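You operate a simulated robot arm through the tools that you are given. There is no shell and no other tool.

You are at the controls of a simulated robot arm. One attempt, no reset.

TASK
Close up the glue: squeeze bottles in their holder, tips shut, pot lid on.

It is judged by the outcome, as a careful person would: the job done as asked, and still so three seconds after it is handed in. It fails if anything else is knocked over, pushed out of place, dropped, spilled or broken. A push-on lid holds only when it is set on centred and level and pressed home; a screw cap is set on level and turned clockwise until tight.

THE ROBOT
A 6-joint arm with a two-finger parallel gripper, fixed in place. Base frame: the origin is on the floor under the middle of its stand, x ahead of it, y to its left, z up; the work surface is at about z = 86. Lengths are in cm, angles in degrees, forces in N, time in s.
With the tool pointing down near the work surface it reaches from about 30 to 66 cm from the base axis. Its first joint turns from -115.0 to 115.0 degrees. Payload 3.43 kg.
The TCP is the grasp point between the finger pads, 3.4 cm short of the fingertips. In the tool frame z runs along the fingers and y along their closing line. Largest opening 12.8 cm; finger width 2.4, thickness 1.2; the body of the gripper, 4.8 by 13 cm, starts 9.6 cm behind the TCP.
Orientation is that of the tool frame in the base frame, as [roll, pitch, yaw] about the fixed x, y, z axes, in that order (R = Rz(yaw) Ry(pitch) Rx(roll)). With the fingers straight down and closing along the base's y, the tool's x points along the base's -x, its y along +y and its z along -z.

THE INTERFACE
- The arm moves only by the tool arm_command. Its argument "targets" is a list of rows, each an object (a shift or turn left out is 0, a gripper value left out holds the last) with "hand": the opening in per cent of the stroke, from 0 (shut) to 100 (fully open); "linear": the shift along the base's x, y, z in units of 20 mm (1.0 is 20 mm), a list of three; "rotation": the turn, a rotation vector about the base's x, y, z in units of 5 degrees (1.0 is 5 degrees), a list of three. In form: [{"hand": hand, "linear": [x, y, z], "rotation": [rx, ry, rz]}, ...]. A call has 1 to 20 rows; each row shifts and turns the commanded pose from where the row before left it. A call with a number of a shift or a turn outside -1 to 1 is refused whole. Each row takes 0.2 s and may step no farther than 5 cm and 8.6 degrees from the row before; otherwise, or with a gripper value out of range, the whole call is refused. A pose out of reach is approached as far as the arm can. The call stops where the force on the tool passes 50 N (or 10 N more than at its start, if that is more) or the arm is blocked; 0.2 s more then pass. Each finger travels about 15.3 cm/s and halts on what it meets, pressing with about 24 N; the grip force reading is that of the motor and also rises with nothing between the fingers. The clock runs only during rows and for 0.2 s after the last one: add rows that do not move to give the fingers time. It gives the time, the measured TCP pose, the force on the tool (base axes), the opening and the grip force at its end, in the units of the frame above (readings bear some noise), with the torque about the TCP (base axes, N m) and any sound that the robot's microphone picked up.
- Cameras (640 x 400 px; columns grow to the right, rows downward): "scene" is fixed at [21.98, -64.93, 165.07]; the picture's right is [0.83, -0.55, 0.00], its down [-0.29, -0.44, -0.85] and it looks along [0.47, 0.71, -0.53] (base axes); focal length 363 px, centre (320, 200). "wrist" rides on the gripper at [7.6, -1.1, -16] in the tool frame; the picture's right is [0.15, 0.99, 0.00], its down [-0.88, 0.13, -0.46] and it looks along [-0.45, 0.07, 0.89] (tool axes); focal length 234 px, centre (320, 200). There is no depth. A picture from a camera that has moved, and an enlarged one, comes with that camera's place and axes in the base frame and with its lens.
- capture(camera): a new picture of that camera. No time passes.
- lift_body(by): slides the trunk up (or, below 0, down) by that many cm; the arm rides with it, the base frame stays. It gives what a move gives, with no picture.
- zoom(camera, box): a new picture of the part [left, top, right, bottom] of that camera's present view, enlarged. No time passes.
- finish_job(): hands the job in; it is judged then, once.

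Places have to be worked out from the pictures, the camera data and where the tool is seen. Open the gripper and draw the arm clear of the work before you hand the job in, unless the task says otherwise.

The tools are called after "Call:" by a JSON object that holds its "method" and its "body". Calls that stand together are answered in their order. arm_command: Moves the arm, as the interface text tells. Its arguments: {"type":"object","properties":{"targets":{"type":"array","items":{"type":"object","properties":{"hand":{"type":"number"},"linear":{"type":"array","items":{"type":"number"}},"rotation":{"type":"array","items":{"type":"number"}}}}}},"required":["targets"]} The other tools are called the same way: lift_body (by) moves the trunk up or down; capture (camera) takes a picture; zoom (camera, box) takes an enlarged picture of a part of a camera's view; finish_job () hands the job in.

At the start:

```text
t: 0.0
eef_pos: [38.95, 20.79, 124.69]
orientation: [180.0, 0.0, -179.9]
ft_force: [0.3, 0.2, 0.1]
moment: [0.0, 0.0, 0.0]
grip_width: 12.78
gripper_force: 0.0
trunk travel left (down, up): [-87.5, 11.5]
```

scene: 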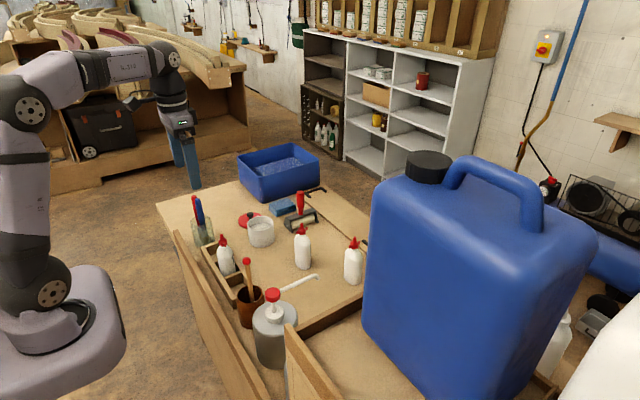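
wrist: 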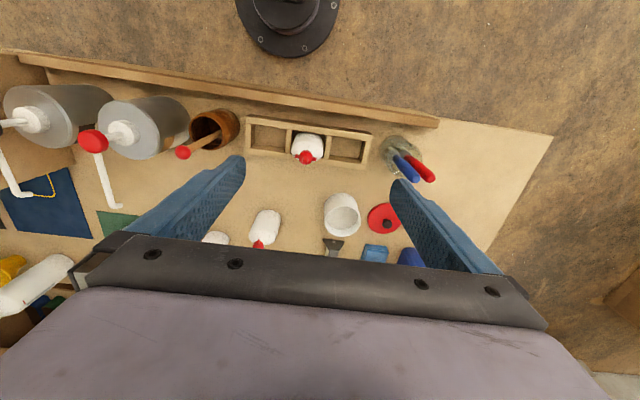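

I see a wooden holder with one bottle in it, two bottles standing out, a pot with its red lid beside it. I zoom in for details before moving.

Call:
{"method": "zoom", "body": {"camera": "scene", "box": [180, 170, 380, 295]}}

Call:
{"method": "zoom", "body": {"camera": "wrist", "box": [180, 90, 460, 265]}}

```text
3.20 times, centred on (280, 232) of scene
camera zoom: at [21.98, -64.93, 165.07], right [0.83, -0.55, 0.0], down [-0.29, -0.44, -0.85], along [0.47, 0.71, -0.53], focal length 1162 px, centre (448, 96)
```

zoom: 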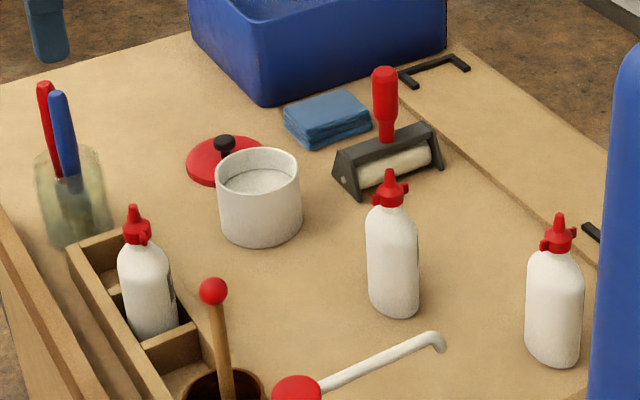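

```text
2.29 times, centred on (320, 178) of wrist
camera zoom: at [31.47, 19.78, 140.56], right [-0.15, 0.99, 0.0], down [0.88, 0.13, 0.46], along [0.45, 0.07, -0.89], focal length 535 px, centre (320, 251)
```

zoom: 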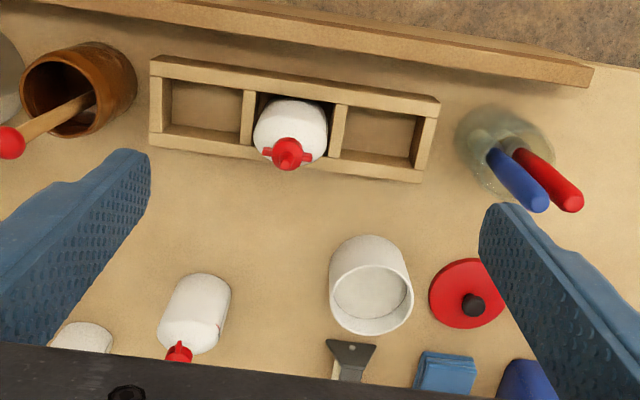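

The bottles have red nozzle tips with small wings; I need to see which are shut. Zooming tightly on each one.

Call:
{"method": "zoom", "body": {"camera": "scene", "box": [206, 228, 246, 253]}}

Call:
{"method": "zoom", "body": {"camera": "scene", "box": [282, 215, 322, 240]}}

Call:
{"method": "zoom", "body": {"camera": "scene", "box": [334, 230, 374, 255]}}

Call:
{"method": "zoom", "body": {"camera": "wrist", "box": [276, 125, 340, 165]}}

```text
16.00 times, centred on (226, 240) of scene
camera zoom: at [21.98, -64.93, 165.07], right [0.83, -0.55, 0.0], down [-0.29, -0.44, -0.85], along [0.47, 0.71, -0.53], focal length 5808 px, centre (1824, -448)
```

zoom: 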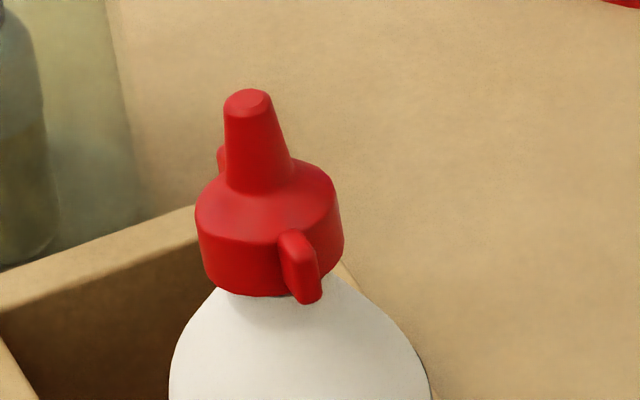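

```text
16.00 times, centred on (302, 228) of scene
camera zoom: at [21.98, -64.93, 165.07], right [0.83, -0.55, 0.0], down [-0.29, -0.44, -0.85], along [0.47, 0.71, -0.53], focal length 5808 px, centre (608, -240)
```

zoom: 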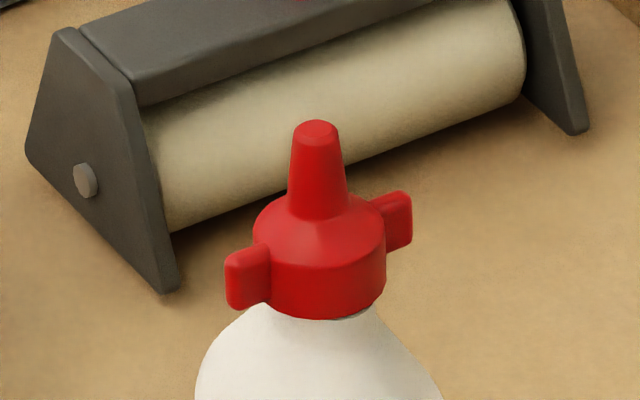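

```text
16.00 times, centred on (354, 242) of scene
camera zoom: at [21.98, -64.93, 165.07], right [0.83, -0.55, 0.0], down [-0.29, -0.44, -0.85], along [0.47, 0.71, -0.53], focal length 5808 px, centre (-224, -480)
```

zoom: 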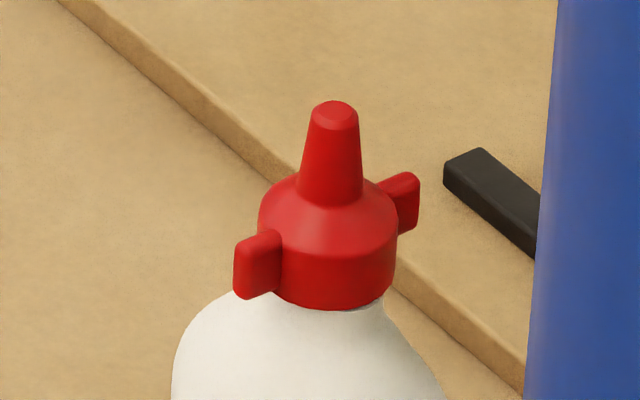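

```text
10.00 times, centred on (308, 145) of wrist
camera zoom: at [31.47, 19.78, 140.56], right [-0.15, 0.99, 0.0], down [0.88, 0.13, 0.46], along [0.45, 0.07, -0.89], focal length 2342 px, centre (440, 750)
```

zoom: 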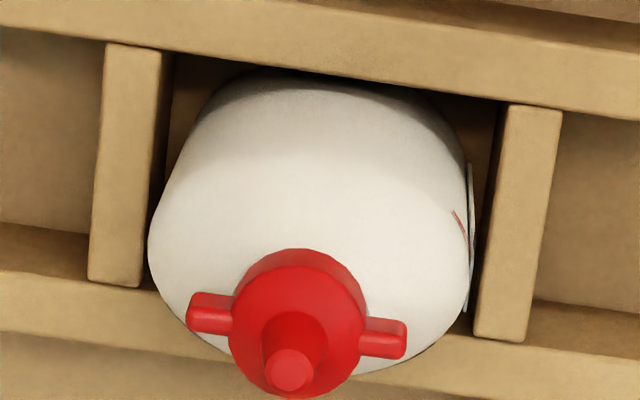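

The wings on the in-holder bottle lie along y, while the other two lie along x. I look closer at the bottle bodies and cap seams to tell open from shut.

Call:
{"method": "zoom", "body": {"camera": "scene", "box": [207, 232, 247, 282]}}

Call:
{"method": "zoom", "body": {"camera": "scene", "box": [283, 220, 323, 270]}}

Call:
{"method": "zoom", "body": {"camera": "scene", "box": [333, 235, 373, 285]}}

Call:
{"method": "zoom", "body": {"camera": "wrist", "box": [200, 190, 300, 252]}}

Call:
{"method": "zoom", "body": {"camera": "scene", "box": [230, 200, 290, 250]}}

```text
8.00 times, centred on (227, 257) of scene
camera zoom: at [21.98, -64.93, 165.07], right [0.83, -0.55, 0.0], down [-0.29, -0.44, -0.85], along [0.47, 0.71, -0.53], focal length 2904 px, centre (1064, -256)
```

zoom: 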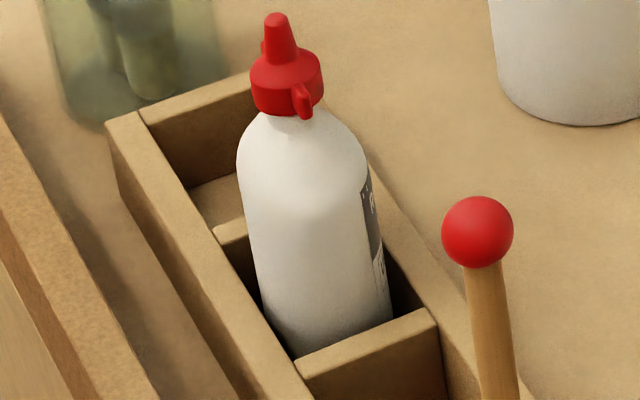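

```text
8.00 times, centred on (303, 245) of scene
camera zoom: at [21.98, -64.93, 165.07], right [0.83, -0.55, 0.0], down [-0.29, -0.44, -0.85], along [0.47, 0.71, -0.53], focal length 2904 px, centre (456, -160)
```

zoom: 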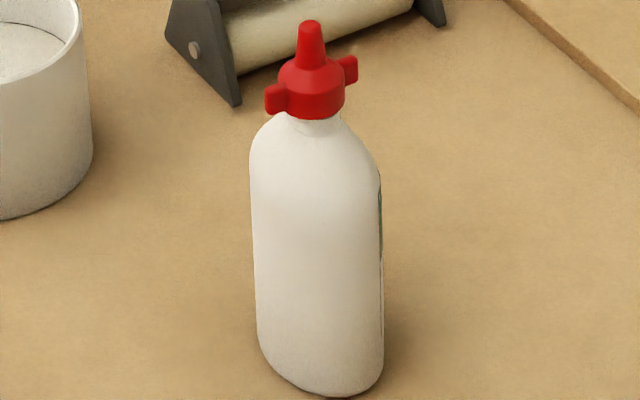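

```text
8.00 times, centred on (353, 260) of scene
camera zoom: at [21.98, -64.93, 165.07], right [0.83, -0.55, 0.0], down [-0.29, -0.44, -0.85], along [0.47, 0.71, -0.53], focal length 2904 px, centre (56, -280)
```

zoom: 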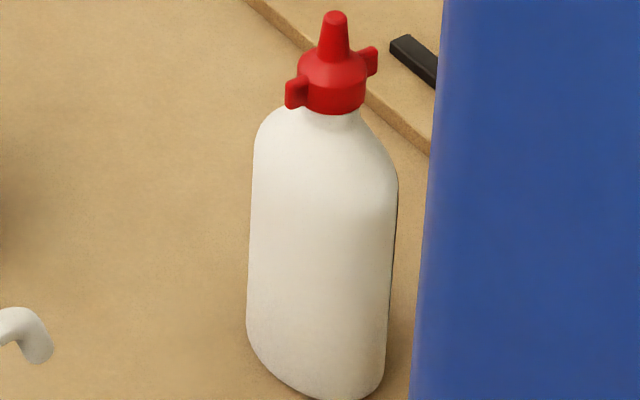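

```text
6.40 times, centred on (250, 221) of wrist
camera zoom: at [31.47, 19.78, 140.56], right [-0.15, 0.99, 0.0], down [0.88, 0.13, 0.46], along [0.45, 0.07, -0.89], focal length 1499 px, centre (768, 66)
```

zoom: 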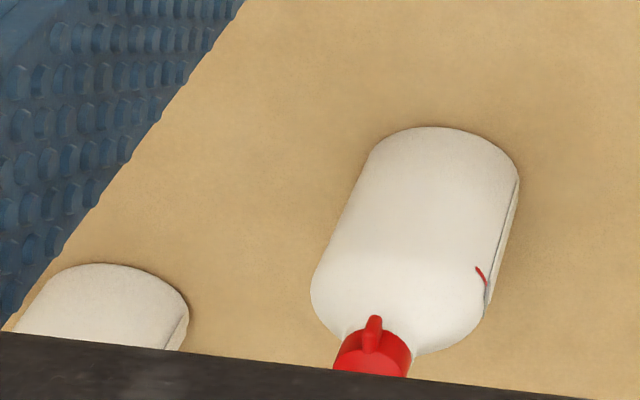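

```text
8.00 times, centred on (260, 225) of scene
camera zoom: at [21.98, -64.93, 165.07], right [0.83, -0.55, 0.0], down [-0.29, -0.44, -0.85], along [0.47, 0.71, -0.53], focal length 2904 px, centre (800, 0)
```

zoom: 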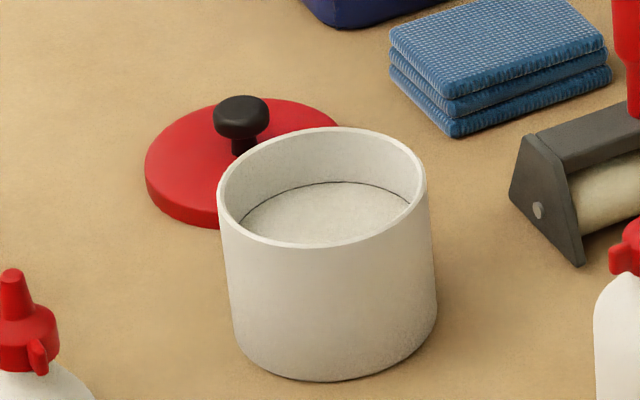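

Bottles 2 and 3 seem to show a bit of neck beneath the cap while bottle 1 may not. I zoom tightly on the necks.

Call:
{"method": "zoom", "body": {"camera": "scene", "box": [216, 240, 232, 250]}}

Call:
{"method": "zoom", "body": {"camera": "scene", "box": [294, 228, 310, 238]}}

Call:
{"method": "zoom", "body": {"camera": "scene", "box": [347, 242, 363, 252]}}

```text
16.00 times, centred on (224, 245) of scene
camera zoom: at [21.98, -64.93, 165.07], right [0.83, -0.55, 0.0], down [-0.29, -0.44, -0.85], along [0.47, 0.71, -0.53], focal length 5808 px, centre (1856, -520)
```

zoom: 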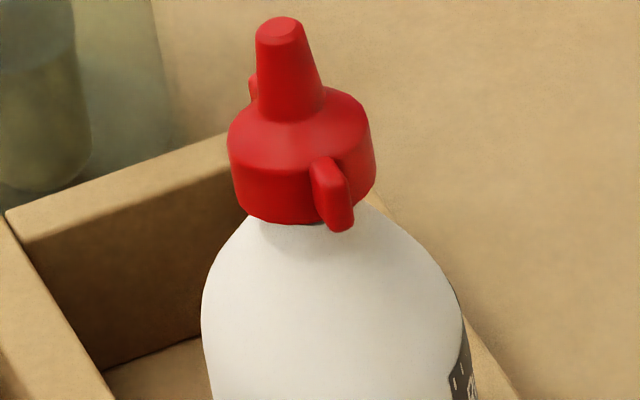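

```text
16.00 times, centred on (302, 233) of scene
camera zoom: at [21.98, -64.93, 165.07], right [0.83, -0.55, 0.0], down [-0.29, -0.44, -0.85], along [0.47, 0.71, -0.53], focal length 5808 px, centre (608, -328)
```

zoom: 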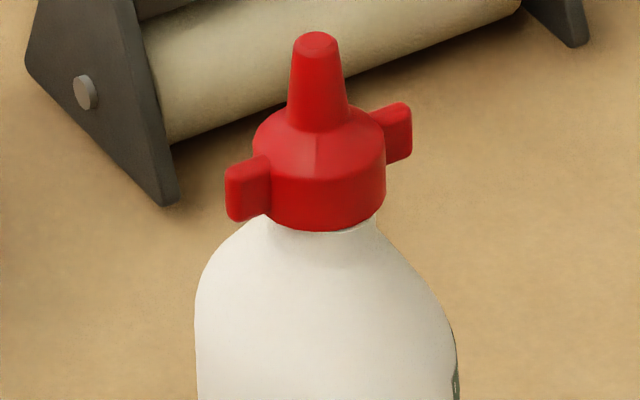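

```text
16.00 times, centred on (355, 247) of scene
camera zoom: at [21.98, -64.93, 165.07], right [0.83, -0.55, 0.0], down [-0.29, -0.44, -0.85], along [0.47, 0.71, -0.53], focal length 5808 px, centre (-240, -552)
```

zoom: 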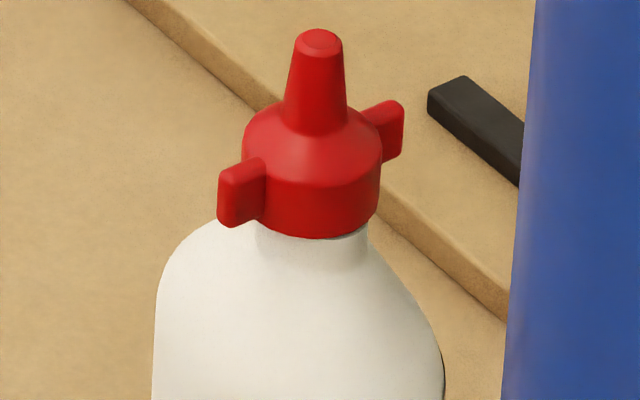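

Bottle 3's cap clearly sits proud with neck showing; bottle 2 is less clear. I estimate bottle 2 near (66, 11), bottle 3 near (74.5, -3), pot near (60.5, 30), lid near (61.4, 41.8), and the holder slots at x≈43.5, y≈10.5/19/28. I move up front at a safe height with a 30° outward tilt to get a close wrist view.

Call:
{"method": "arm_command", "body": {"targets": [{"hand": 100, "linear": [0.35, -0.95, -0.3], "rotation": [0, -0.8, 0]}, {"linear": [0.35, -0.95, -0.3], "rotation": [0, -0.8, 0]}, {"linear": [0.35, -0.95, -0.3], "rotation": [0, -0.8, 0]}, {"linear": [0.35, -0.95, -0.3], "rotation": [0, -0.8, 0]}, {"linear": [0.35, -0.95, -0.3], "rotation": [0, -0.8, 0]}, {"linear": [0.35, -0.95, -0.3], "rotation": [0, -0.8, 0]}, {"linear": [0.35, -0.95, -0.3], "rotation": [0, -0.8, 0]}, {"linear": [0.35, -0.95, -0.3], "rotation": [0, -0.4, 0]}]}}

Call:
{"method": "capture", "body": {"camera": "wrist"}}

Call:
{"method": "capture", "body": {"camera": "scene"}}

```text
t: 1.8
eef_pos: [44.77, 5.48, 119.82]
orientation: [180.0, 30.1, 180.0]
ft_force: [0.1, -0.4, -0.2]
moment: [0.01, 0.03, -0.02]
grip_width: 12.81
gripper_force: 0.0
trunk travel left (down, up): [-87.5, 11.5]
```

```text
taken
camera wrist: at [30.22, 4.44, 129.86], right [-0.13, 0.99, -0.07], down [0.53, 0.13, 0.84], along [0.84, 0.07, -0.54], focal length 234 px, centre (320, 200)
```

wrist: 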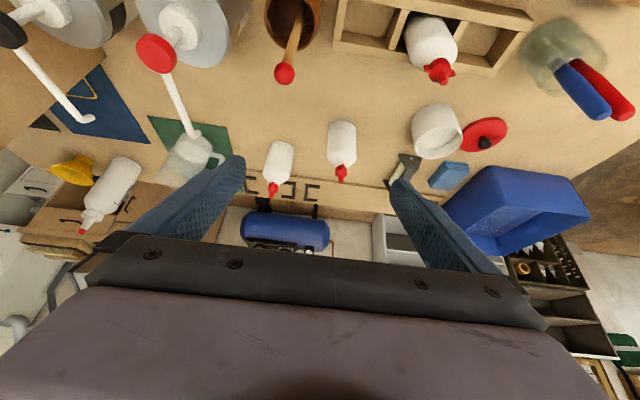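

```text
taken
```

scene: 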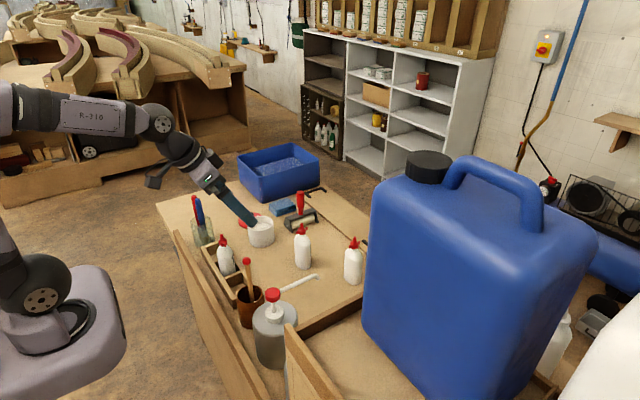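

Now I have a side view of the bottles from the near side (picture is upside-down). Zooming on each cap.

Call:
{"method": "zoom", "body": {"camera": "wrist", "box": [248, 130, 308, 205]}}

Call:
{"method": "zoom", "body": {"camera": "wrist", "box": [312, 115, 372, 190]}}

Call:
{"method": "zoom", "body": {"camera": "wrist", "box": [400, 10, 470, 95]}}

Call:
{"method": "zoom", "body": {"camera": "wrist", "box": [395, 90, 515, 165]}}

```text
5.33 times, centred on (278, 168) of wrist
camera zoom: at [30.22, 4.44, 129.86], right [-0.13, 0.99, -0.07], down [0.53, 0.13, 0.84], along [0.84, 0.07, -0.54], focal length 1249 px, centre (544, 373)
```

zoom: 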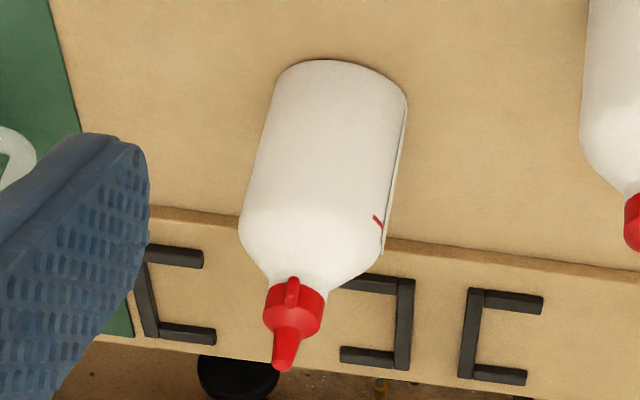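

```text
5.33 times, centred on (342, 152) of wrist
camera zoom: at [30.22, 4.44, 129.86], right [-0.13, 0.99, -0.07], down [0.53, 0.13, 0.84], along [0.84, 0.07, -0.54], focal length 1249 px, centre (203, 453)
```

zoom: 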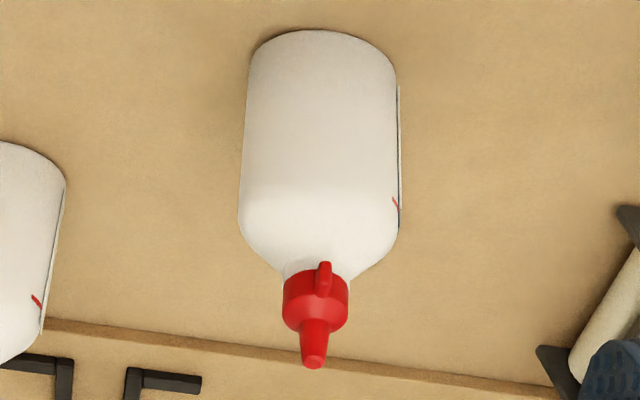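

```text
4.71 times, centred on (435, 52) of wrist
camera zoom: at [30.22, 4.44, 129.86], right [-0.13, 0.99, -0.07], down [0.53, 0.13, 0.84], along [0.84, 0.07, -0.54], focal length 1102 px, centre (-221, 894)
```

zoom: 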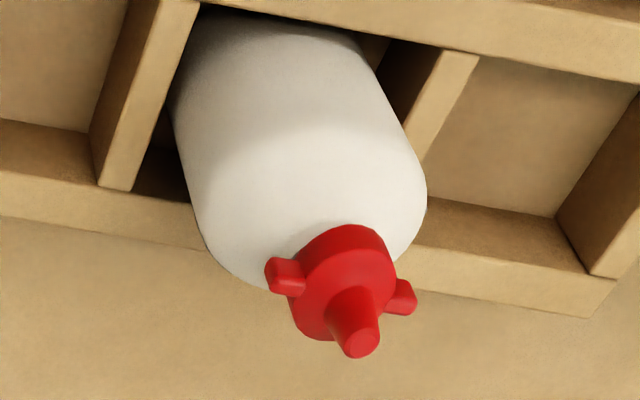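

```text
5.33 times, centred on (455, 128) of wrist
camera zoom: at [30.22, 4.44, 129.86], right [-0.13, 0.99, -0.07], down [0.53, 0.13, 0.84], along [0.84, 0.07, -0.54], focal length 1249 px, centre (-400, 587)
```

zoom: 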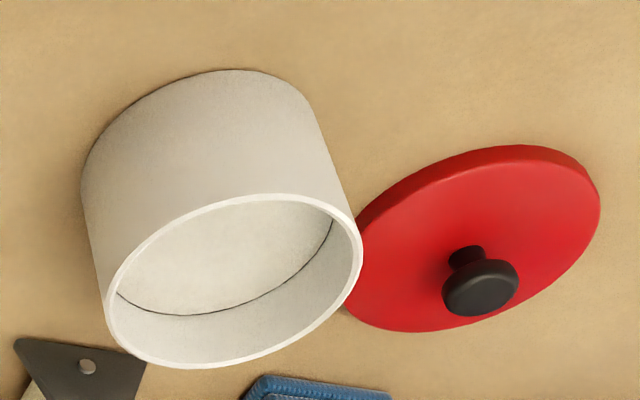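

I zoom in further on the three caps from this angle to compare neck gap and wing position.

Call:
{"method": "zoom", "body": {"camera": "wrist", "box": [264, 178, 288, 198]}}

Call:
{"method": "zoom", "body": {"camera": "wrist", "box": [330, 160, 354, 180]}}

Call:
{"method": "zoom", "body": {"camera": "wrist", "box": [422, 55, 458, 85]}}

```text
16.00 times, centred on (276, 188) of wrist
camera zoom: at [30.22, 4.44, 129.86], right [-0.13, 0.99, -0.07], down [0.53, 0.13, 0.84], along [0.84, 0.07, -0.54], focal length 3747 px, centre (1024, 392)
```

zoom: 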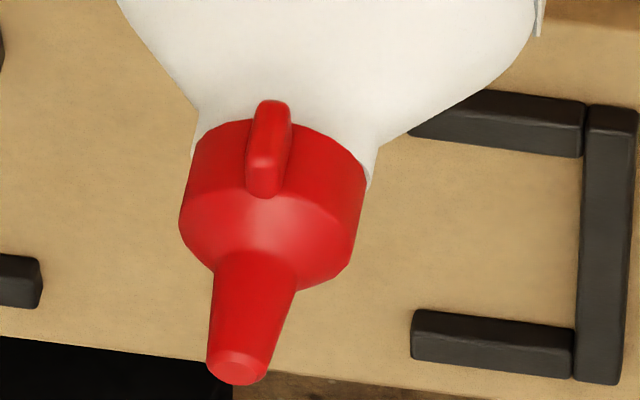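

```text
16.00 times, centred on (342, 170) of wrist
camera zoom: at [30.22, 4.44, 129.86], right [-0.13, 0.99, -0.07], down [0.53, 0.13, 0.84], along [0.84, 0.07, -0.54], focal length 3747 px, centre (-32, 680)
```

zoom: 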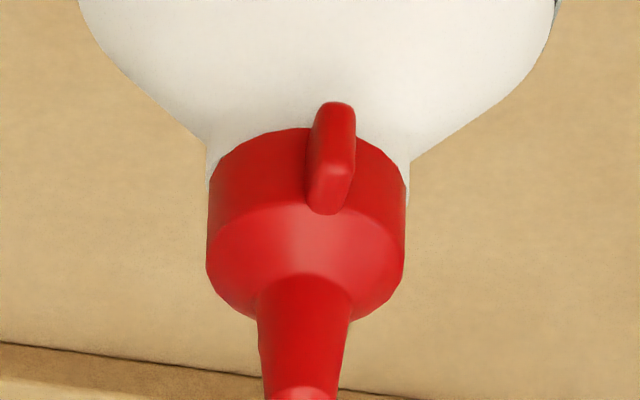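

```text
13.33 times, centred on (440, 70) of wrist
camera zoom: at [30.22, 4.44, 129.86], right [-0.13, 0.99, -0.07], down [0.53, 0.13, 0.84], along [0.84, 0.07, -0.54], focal length 3122 px, centre (-1280, 1933)
```

zoom: 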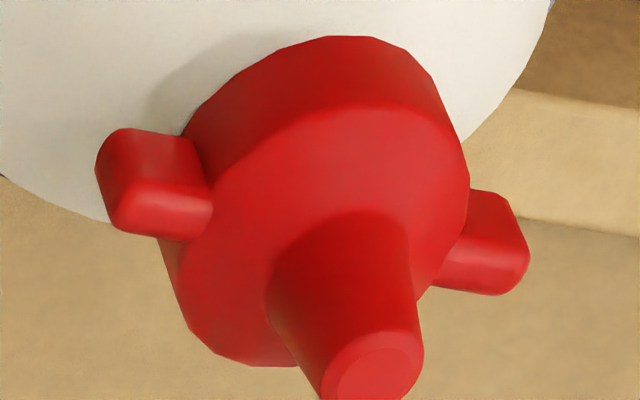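

Both loose bottles show about 0.7 cm of neck with wings along x, so I suspect they're open, but will check close up. I move down in front of bottle 2, keeping the 30° tilt, to (52, 11, 105).

Call:
{"method": "arm_command", "body": {"targets": [{"hand": 100, "linear": [0.45, 0.345, -0.925]}, {"linear": [0.45, 0.345, -0.925]}, {"linear": [0.45, 0.345, -0.925]}, {"linear": [0.45, 0.345, -0.925]}, {"linear": [0.45, 0.345, -0.925]}, {"linear": [0.45, 0.345, -0.925]}, {"linear": [0.45, 0.345, -0.925]}, {"linear": [0.45, 0.345, -0.925]}]}}

Call:
{"method": "capture", "body": {"camera": "wrist"}}

Call:
{"method": "capture", "body": {"camera": "scene"}}

```text
t: 3.6
eef_pos: [51.96, 11.25, 105.05]
orientation: [-180.0, 30.0, -180.0]
ft_force: [-0.3, 0.1, -1.5]
moment: [-0.03, 0.02, 0.01]
grip_width: 12.8
gripper_force: 0.0
trunk travel left (down, up): [-87.5, 11.5]
```

```text
taken
camera wrist: at [37.36, 10.1, 114.88], right [-0.13, 0.99, -0.07], down [0.53, 0.13, 0.84], along [0.84, 0.07, -0.55], focal length 234 px, centre (320, 200)
```

wrist: 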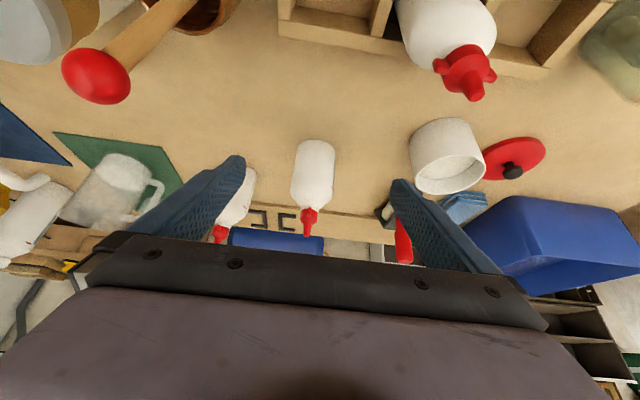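

```text
taken
```

scene: 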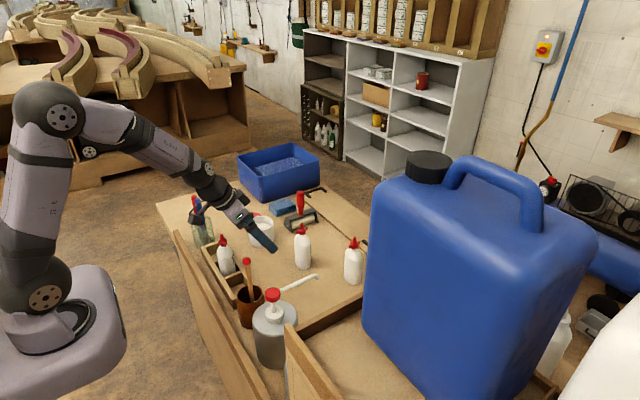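

Call:
{"method": "zoom", "body": {"camera": "wrist", "box": [270, 135, 350, 240]}}

Call:
{"method": "zoom", "body": {"camera": "wrist", "box": [280, 0, 620, 110]}}

Call:
{"method": "zoom", "body": {"camera": "wrist", "box": [205, 160, 275, 245]}}

Call:
{"method": "zoom", "body": {"camera": "wrist", "box": [400, 110, 550, 205]}}

```text
3.81 times, centred on (310, 188) of wrist
camera zoom: at [37.36, 10.1, 114.88], right [-0.13, 0.99, -0.07], down [0.53, 0.13, 0.84], along [0.84, 0.07, -0.55], focal length 892 px, centre (358, 248)
```

zoom: 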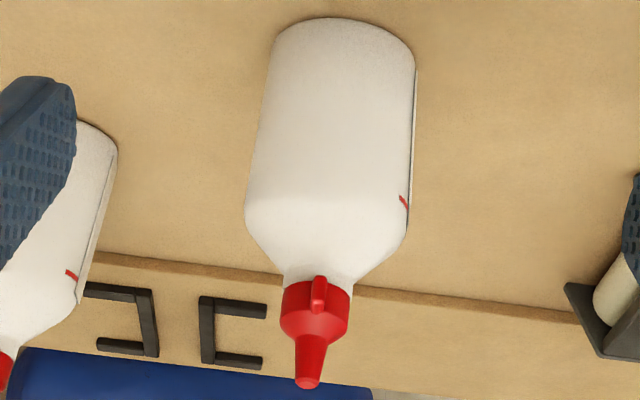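

```text
1.88 times, centred on (450, 55) of wrist
camera zoom: at [37.36, 10.1, 114.88], right [-0.13, 0.99, -0.07], down [0.53, 0.13, 0.84], along [0.84, 0.07, -0.55], focal length 441 px, centre (75, 473)
```

zoom: 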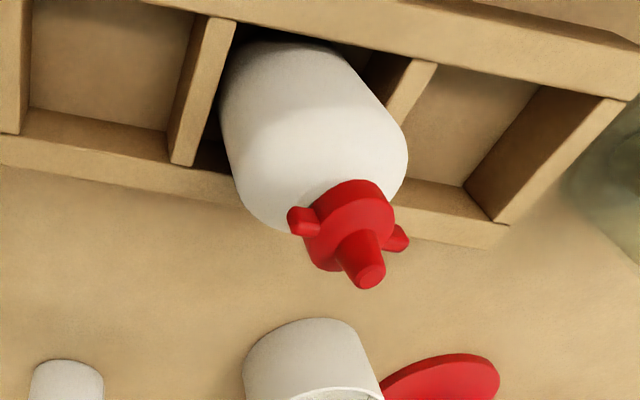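

```text
4.71 times, centred on (240, 202) of wrist
camera zoom: at [37.36, 10.1, 114.88], right [-0.13, 0.99, -0.07], down [0.53, 0.13, 0.84], along [0.84, 0.07, -0.55], focal length 1102 px, centre (696, 188)
```

zoom: 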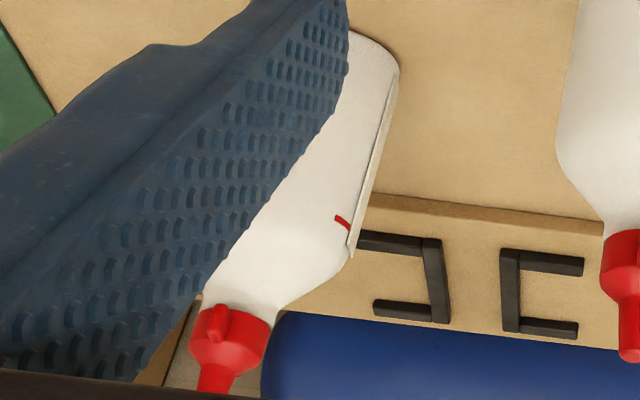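

```text
4.21 times, centred on (475, 158) of wrist
camera zoom: at [37.36, 10.1, 114.88], right [-0.13, 0.99, -0.07], down [0.53, 0.13, 0.84], along [0.84, 0.07, -0.55], focal length 986 px, centre (-333, 379)
```

zoom: 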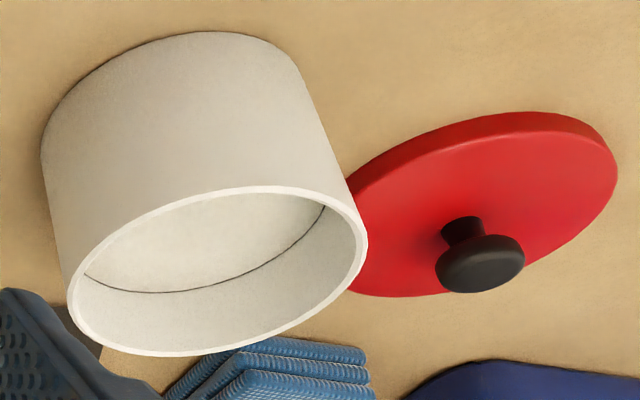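

Bottle 2's axis works out at (66.3, 11.15) with body straight up to z≈95 and width ≈6.6 along y; cap bottom is ~0.8 cm above the shoulder. I descend in front of it and slide forward with the fingers straddling it.

Call:
{"method": "arm_command", "body": {"targets": [{"hand": 100, "linear": [0.2, 0, -1.0]}, {"linear": [0.2, 0, -1.0]}, {"linear": [0.2, 0, -1.0]}, {"linear": [0.2, 0, -1.0]}, {"linear": [0.2, 0, -1.0]}, {"linear": [0.8, 0, 0]}, {"linear": [0.8, 0, 0]}]}}

Call:
{"method": "capture", "body": {"camera": "wrist"}}

Call:
{"method": "capture", "body": {"camera": "scene"}}

```text
t: 5.2
eef_pos: [57.28, 11.39, 94.98]
orientation: [180.0, 30.0, -180.0]
ft_force: [1.5, -0.3, 0.8]
moment: [0.0, 0.0, 0.03]
grip_width: 12.8
gripper_force: 0.1
trunk travel left (down, up): [-87.5, 11.5]
```

```text
taken
camera wrist: at [42.68, 10.28, 105.05], right [-0.13, 0.99, -0.07], down [0.54, 0.13, 0.83], along [0.84, 0.07, -0.55], focal length 234 px, centre (320, 200)
```

wrist: 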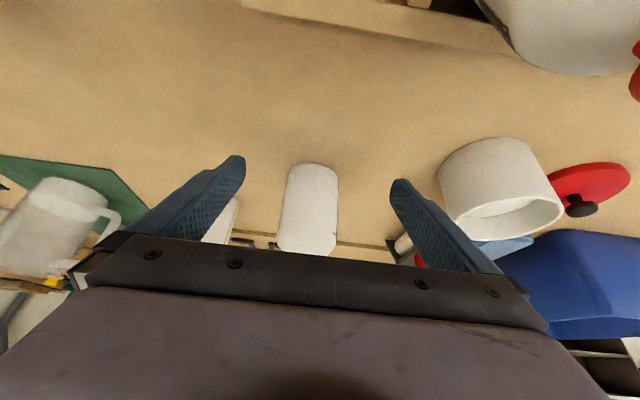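

```text
taken
```

scene: 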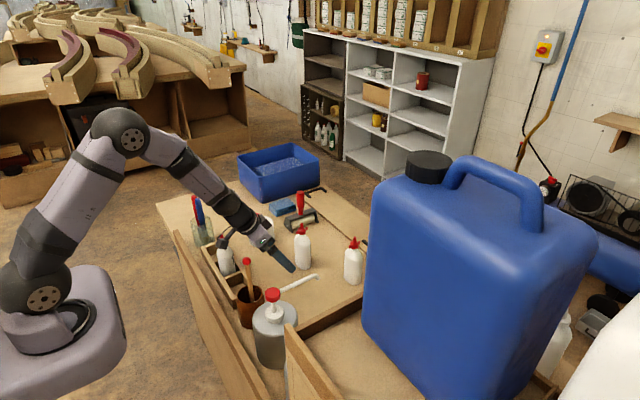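

The bottle sits between the fingers, about centred. I check alignment in a zoom before moving the last 8 cm.

Call:
{"method": "zoom", "body": {"camera": "wrist", "box": [230, 145, 410, 258]}}

Call:
{"method": "zoom", "body": {"camera": "scene", "box": [200, 200, 380, 310]}}

```text
3.54 times, centred on (320, 202) of wrist
camera zoom: at [42.68, 10.28, 105.05], right [-0.13, 0.99, -0.07], down [0.54, 0.13, 0.83], along [0.84, 0.07, -0.55], focal length 829 px, centre (320, 195)
```

zoom: 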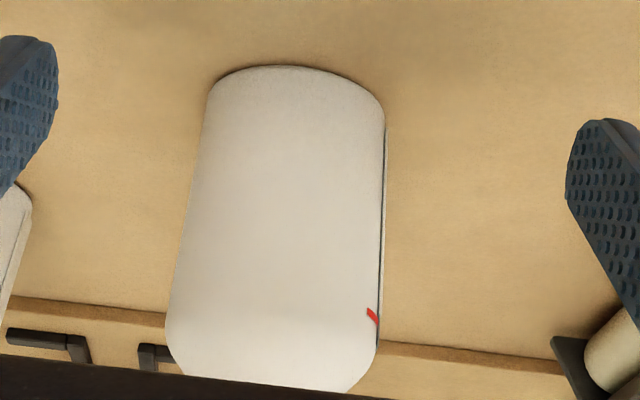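

```text
3.56 times, centred on (290, 255) of scene
camera zoom: at [21.98, -64.93, 165.07], right [0.83, -0.55, 0.0], down [-0.29, -0.44, -0.85], along [0.47, 0.71, -0.53], focal length 1291 px, centre (427, 4)
```

zoom: 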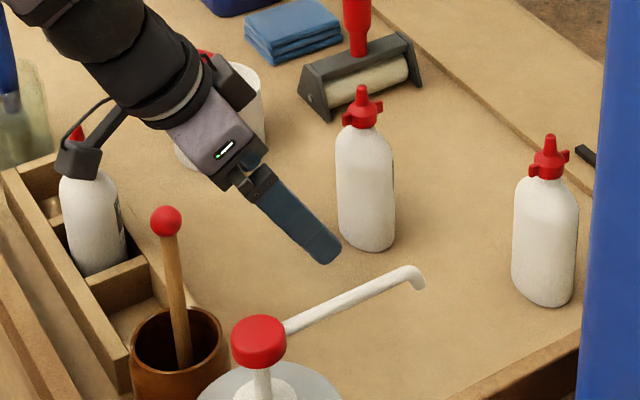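

The bottle is centred within a couple of millimetres and its wide axis lies along y. I slide forward 8.2 cm to bring the pads around it.

Call:
{"method": "arm_command", "body": {"targets": [{"hand": 100, "linear": [0.8, -0.02, 0]}, {"linear": [0.8, -0.02, 0]}, {"linear": [0.8, -0.02, 0]}, {"linear": [0.8, 0, 0]}, {"linear": [0.9, 0, 0]}, {"linear": [0, 0, 0]}]}}

Call:
{"method": "zoom", "body": {"camera": "wrist", "box": [200, 120, 440, 270]}}

Call:
{"method": "zoom", "body": {"camera": "scene", "box": [200, 200, 380, 310]}}

```text
t: 6.6
eef_pos: [65.12, 11.04, 94.95]
orientation: [180.0, 30.0, -180.0]
ft_force: [0.0, -0.1, -0.3]
moment: [0.01, 0.01, -0.01]
grip_width: 12.78
gripper_force: 0.1
trunk travel left (down, up): [-87.5, 11.5]
```

```text
2.67 times, centred on (320, 195) of wrist
camera zoom: at [50.61, 10.0, 105.03], right [-0.13, 0.99, -0.07], down [0.53, 0.13, 0.83], along [0.84, 0.07, -0.55], focal length 624 px, centre (320, 213)
```

zoom: 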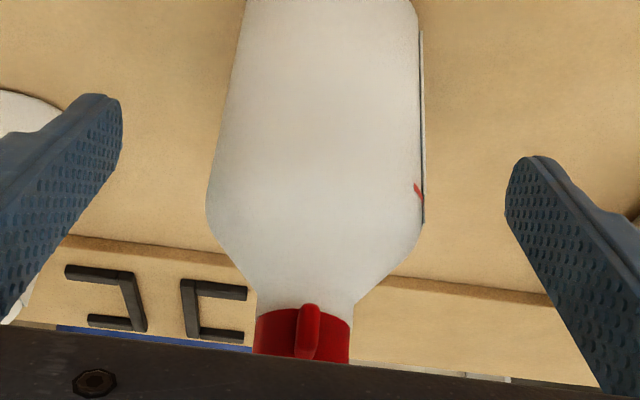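

```text
3.56 times, centred on (290, 255) of scene
camera zoom: at [21.98, -64.93, 165.07], right [0.83, -0.55, 0.0], down [-0.29, -0.44, -0.85], along [0.47, 0.71, -0.53], focal length 1291 px, centre (427, 4)
```

zoom: 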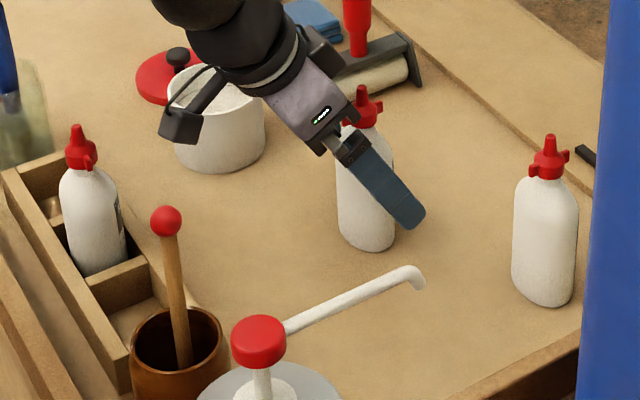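

Fingers straddle the body. I close on bottle 2 with no motion.

Call:
{"method": "arm_command", "body": {"targets": [{"hand": 70, "linear": [0.1, 0, 0]}, {"hand": 40, "linear": [0, 0, 0]}, {"hand": 40, "linear": [0, 0, 0]}, {"hand": 40, "linear": [0, 0, 0]}]}}

Call:
{"method": "zoom", "body": {"camera": "scene", "box": [200, 200, 380, 310]}}

Call:
{"method": "capture", "body": {"camera": "wrist"}}

```text
t: 7.6
eef_pos: [65.52, 11.13, 94.97]
orientation: [-179.9, 30.0, 179.9]
ft_force: [0.3, -0.2, 1.2]
moment: [-0.03, -0.07, -0.06]
grip_width: 6.23
gripper_force: 24.0
trunk travel left (down, up): [-87.5, 11.5]
```

```text
3.56 times, centred on (290, 255) of scene
camera zoom: at [21.98, -64.93, 165.07], right [0.83, -0.55, 0.0], down [-0.29, -0.44, -0.85], along [0.47, 0.71, -0.53], focal length 1291 px, centre (427, 4)
```

zoom: 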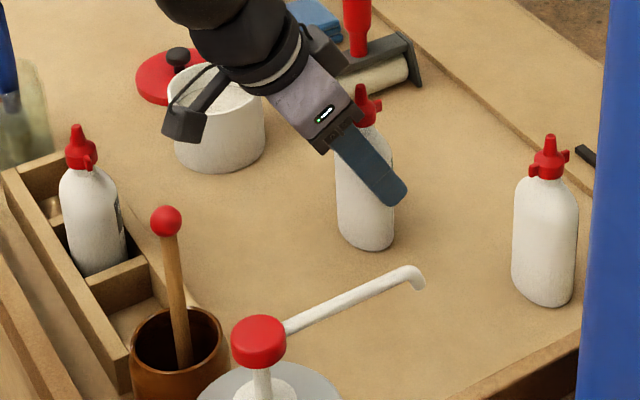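

```text
taken
camera wrist: at [50.91, 10.05, 104.98], right [-0.13, 0.99, -0.07], down [0.53, 0.13, 0.84], along [0.84, 0.07, -0.54], focal length 234 px, centre (320, 200)
```

wrist: 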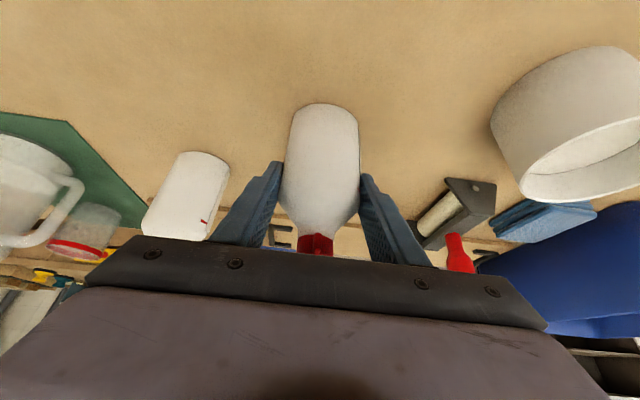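

Grip holds at 6.23 cm with 24 N. I lift slowly by 2 cm and check that the bottle follows, upright.

Call:
{"method": "arm_command", "body": {"targets": [{"hand": 40, "linear": [0, 0, 0.3]}, {"linear": [0, 0, 0.4]}, {"linear": [0, 0, 0.5]}, {"linear": [0, 0, 0.5]}, {"linear": [0, 0, 0]}]}}

Call:
{"method": "zoom", "body": {"camera": "scene", "box": [200, 200, 380, 310]}}

```text
t: 8.8
eef_pos: [65.54, 11.13, 98.45]
orientation: [180.0, 30.1, 180.0]
ft_force: [0.6, -0.5, -1.2]
moment: [0.03, 0.02, 0.01]
grip_width: 6.23
gripper_force: 23.8
trunk travel left (down, up): [-87.5, 11.5]
```

```text
3.56 times, centred on (290, 255) of scene
camera zoom: at [21.98, -64.93, 165.07], right [0.83, -0.55, 0.0], down [-0.29, -0.44, -0.85], along [0.47, 0.71, -0.53], focal length 1291 px, centre (427, 4)
```

zoom: 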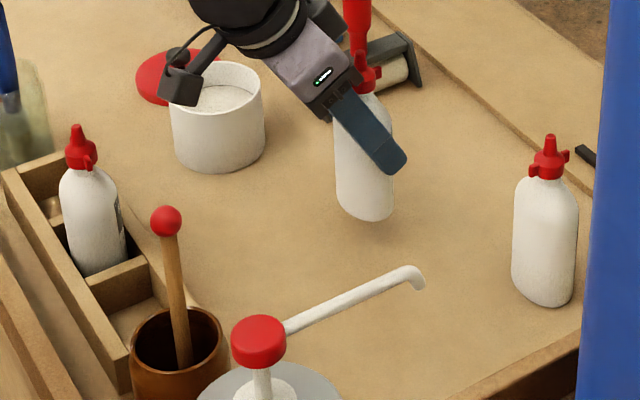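

Bottle 2 is up and upright. I raise it so its base is at about z≈97 and retreat toward the holder, then image the holder.

Call:
{"method": "arm_command", "body": {"targets": [{"hand": 40, "linear": [0, 0, 0.9]}, {"linear": [0, 0, 0.9]}, {"linear": [0, 0, 0.9]}, {"linear": [0, 0, 0.9]}, {"linear": [-0.8, 0, 0.2]}, {"linear": [-0.9, 0, 0]}, {"linear": [-0.9, 0, 0]}, {"linear": [-0.9, 0, 0]}, {"linear": [-0.9, 0, 0]}, {"linear": [-0.9, 0, 0]}, {"linear": [-0.9, 0, 0]}, {"linear": [-0.9, 0, 0]}, {"linear": [-0.9, 0, 0]}, {"linear": [-0.5, 0, 0]}, {"linear": [0, 0, 0]}]}}

Call:
{"method": "capture", "body": {"camera": "wrist"}}

Call:
{"method": "zoom", "body": {"camera": "scene", "box": [170, 200, 310, 310]}}

```text
t: 12.0
eef_pos: [48.56, 11.04, 105.91]
orientation: [179.8, 29.9, 179.9]
ft_force: [0.4, -0.5, -2.2]
moment: [-0.03, 0.03, 0.0]
grip_width: 6.25
gripper_force: 24.3
trunk travel left (down, up): [-87.5, 11.5]
```

```text
taken
camera wrist: at [34.01, 9.95, 115.98], right [-0.13, 0.99, -0.07], down [0.54, 0.13, 0.83], along [0.84, 0.07, -0.55], focal length 234 px, centre (320, 200)
```

wrist: 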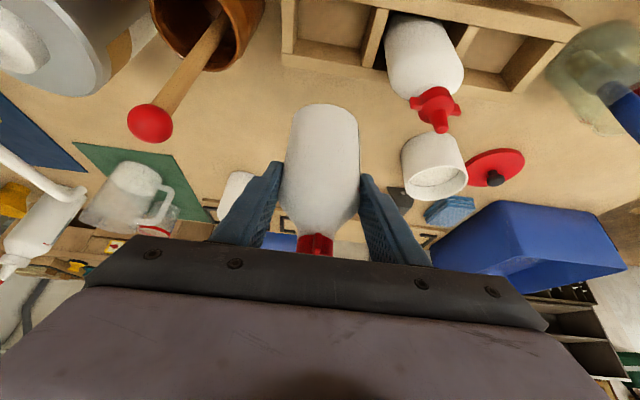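

```text
3.64 times, centred on (240, 255) of scene
camera zoom: at [21.98, -64.93, 165.07], right [0.83, -0.55, 0.0], down [-0.29, -0.44, -0.85], along [0.47, 0.71, -0.53], focal length 1320 px, centre (611, 0)
```

zoom: 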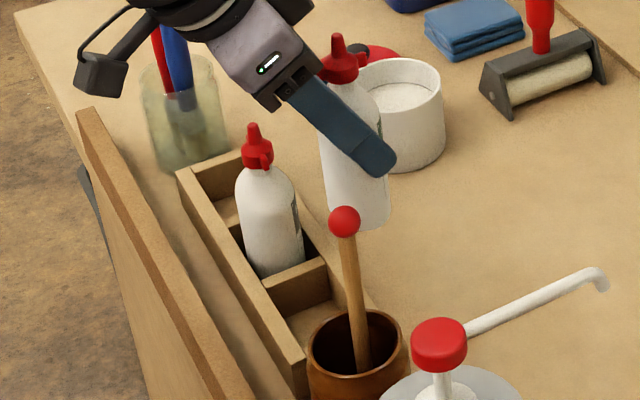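

I zoom on the holder in this wrist view to locate the slot walls.

Call:
{"method": "zoom", "body": {"camera": "wrist", "box": [260, 0, 420, 100]}}

Call:
{"method": "zoom", "body": {"camera": "wrist", "box": [400, 0, 600, 110]}}

Call:
{"method": "zoom", "body": {"camera": "scene", "box": [210, 240, 270, 310]}}

```text
4.00 times, centred on (340, 50) of wrist
camera zoom: at [34.01, 9.95, 115.98], right [-0.13, 0.99, -0.07], down [0.54, 0.13, 0.83], along [0.84, 0.07, -0.55], focal length 937 px, centre (240, 800)
```

zoom: 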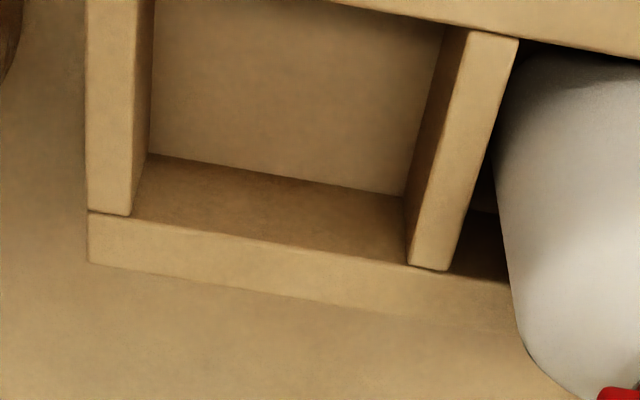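

```text
3.20 times, centred on (500, 55) of wrist
camera zoom: at [34.01, 9.95, 115.98], right [-0.13, 0.99, -0.07], down [0.54, 0.13, 0.83], along [0.84, 0.07, -0.55], focal length 749 px, centre (-256, 664)
```

zoom: 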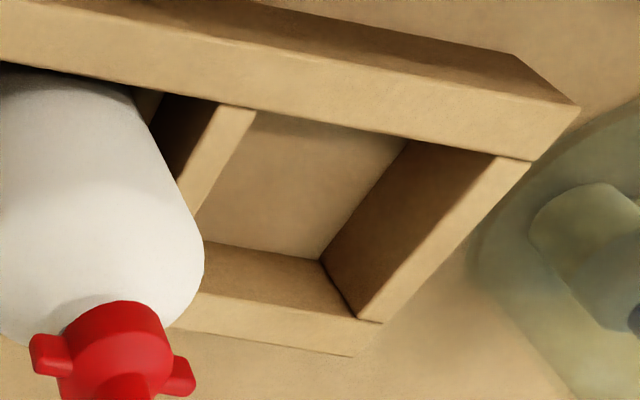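

```text
5.71 times, centred on (240, 275) of scene
camera zoom: at [21.98, -64.93, 165.07], right [0.83, -0.55, 0.0], down [-0.29, -0.44, -0.85], along [0.47, 0.71, -0.53], focal length 2074 px, centre (777, -229)
```

zoom: 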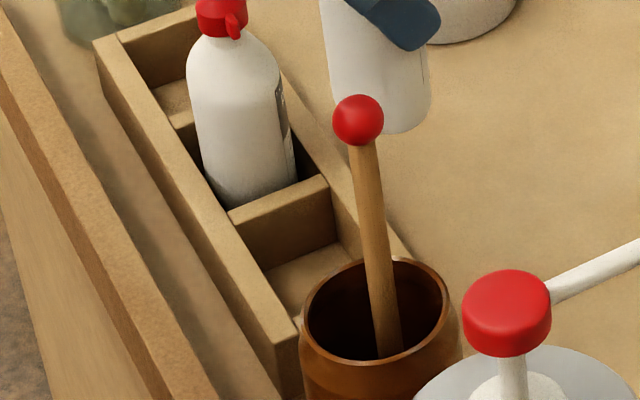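

From this view the left slot spans y≈6.9–14.3, x≈41.6–46.8 (centre ≈ 44.2, 10.6), holder top z≈90. The bottle axis sits ≈0.85 cm beyond the TCP in x, so I go above the slot at TCP (43.3, 10.5, 103) and check.

Call:
{"method": "arm_command", "body": {"targets": [{"hand": 40, "linear": [-0.66, -0.07, -0.3]}, {"linear": [-0.66, -0.07, -0.3]}, {"linear": [-0.66, -0.07, -0.4]}, {"linear": [-0.65, -0.07, -0.4]}, {"linear": [0, 0, 0]}]}}

Call:
{"method": "capture", "body": {"camera": "wrist"}}

Call:
{"method": "zoom", "body": {"camera": "scene", "box": [195, 215, 275, 310]}}

```text
t: 13.2
eef_pos: [43.25, 10.6, 103.08]
orientation: [-180.0, 29.9, 179.9]
ft_force: [-0.3, 0.7, -1.9]
moment: [0.04, 0.03, 0.0]
grip_width: 6.21
gripper_force: 23.7
trunk travel left (down, up): [-87.5, 11.5]
```

```text
taken
camera wrist: at [28.68, 9.46, 113.16], right [-0.13, 0.99, -0.07], down [0.54, 0.13, 0.83], along [0.84, 0.07, -0.55], focal length 234 px, centre (320, 200)
```

wrist: 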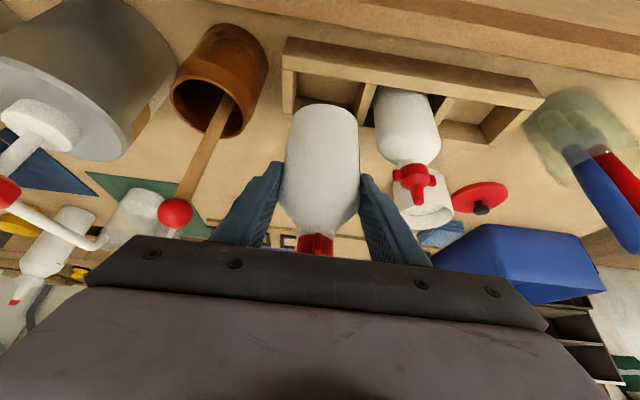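

```text
4.21 times, centred on (235, 262) of scene
camera zoom: at [21.98, -64.93, 165.07], right [0.83, -0.55, 0.0], down [-0.29, -0.44, -0.85], along [0.47, 0.71, -0.53], focal length 1528 px, centre (678, -63)
```

zoom: 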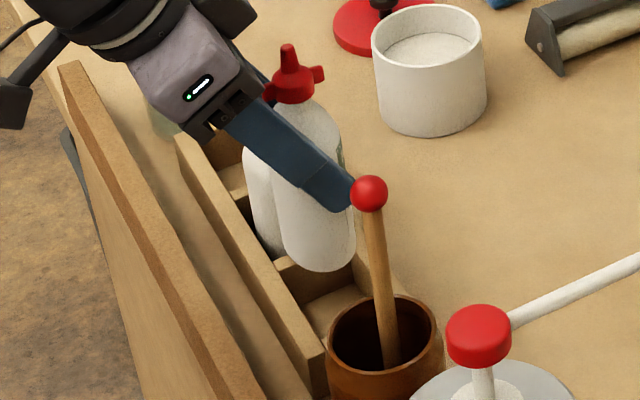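

Above the slot now. I zoom in the wrist view to compare the bottle base with slot edges.

Call:
{"method": "zoom", "body": {"camera": "wrist", "box": [250, 30, 410, 130]}}

```text
4.00 times, centred on (330, 80) of wrist
camera zoom: at [28.68, 9.46, 113.16], right [-0.13, 0.99, -0.07], down [0.54, 0.13, 0.83], along [0.84, 0.07, -0.55], focal length 937 px, centre (280, 680)
```

zoom: 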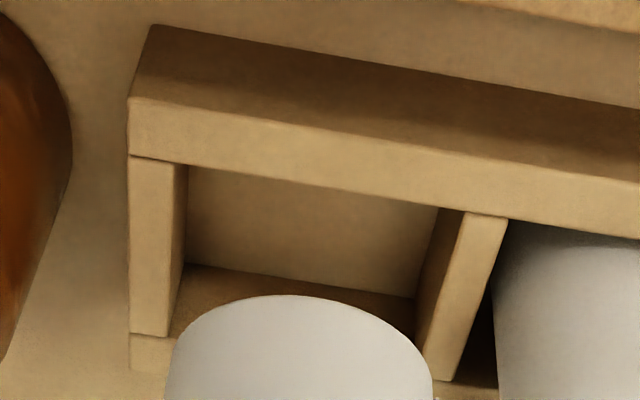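

Slot y-centre ≈10.65 and bottle y-centre ≈10.68 match; in x the near clearance is slightly tight, so I shift +0.1 cm and lower to just above the holder rim (TCP z≈99.4) for another check.

Call:
{"method": "arm_command", "body": {"targets": [{"hand": 40, "linear": [0.06, 0, -0.6]}, {"linear": [0, 0, -0.6]}, {"linear": [0, 0, -0.6]}, {"linear": [0, 0, 0]}]}}

Call:
{"method": "zoom", "body": {"camera": "wrist", "box": [250, 40, 410, 140]}}

Call:
{"method": "zoom", "body": {"camera": "scene", "box": [215, 240, 275, 290]}}

```text
t: 14.2
eef_pos: [43.31, 10.39, 99.48]
orientation: [180.0, 29.9, 180.0]
ft_force: [0.1, -0.1, -2.7]
moment: [-0.03, -0.01, 0.01]
grip_width: 6.23
gripper_force: 24.4
trunk travel left (down, up): [-87.5, 11.5]
```

```text
4.00 times, centred on (330, 90) of wrist
camera zoom: at [28.78, 9.32, 109.59], right [-0.13, 0.99, -0.07], down [0.53, 0.13, 0.83], along [0.84, 0.07, -0.55], focal length 937 px, centre (280, 640)
```

zoom: 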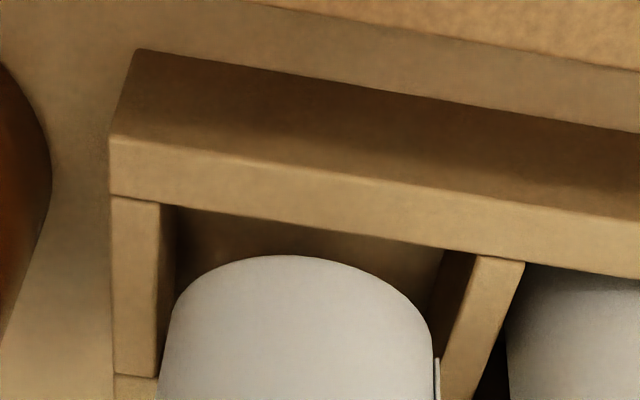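

```text
8.00 times, centred on (245, 265) of scene
camera zoom: at [21.98, -64.93, 165.07], right [0.83, -0.55, 0.0], down [-0.29, -0.44, -0.85], along [0.47, 0.71, -0.53], focal length 2904 px, centre (920, -320)
```

zoom: 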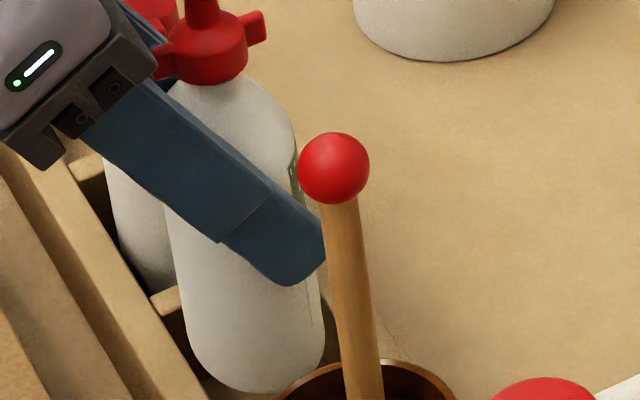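

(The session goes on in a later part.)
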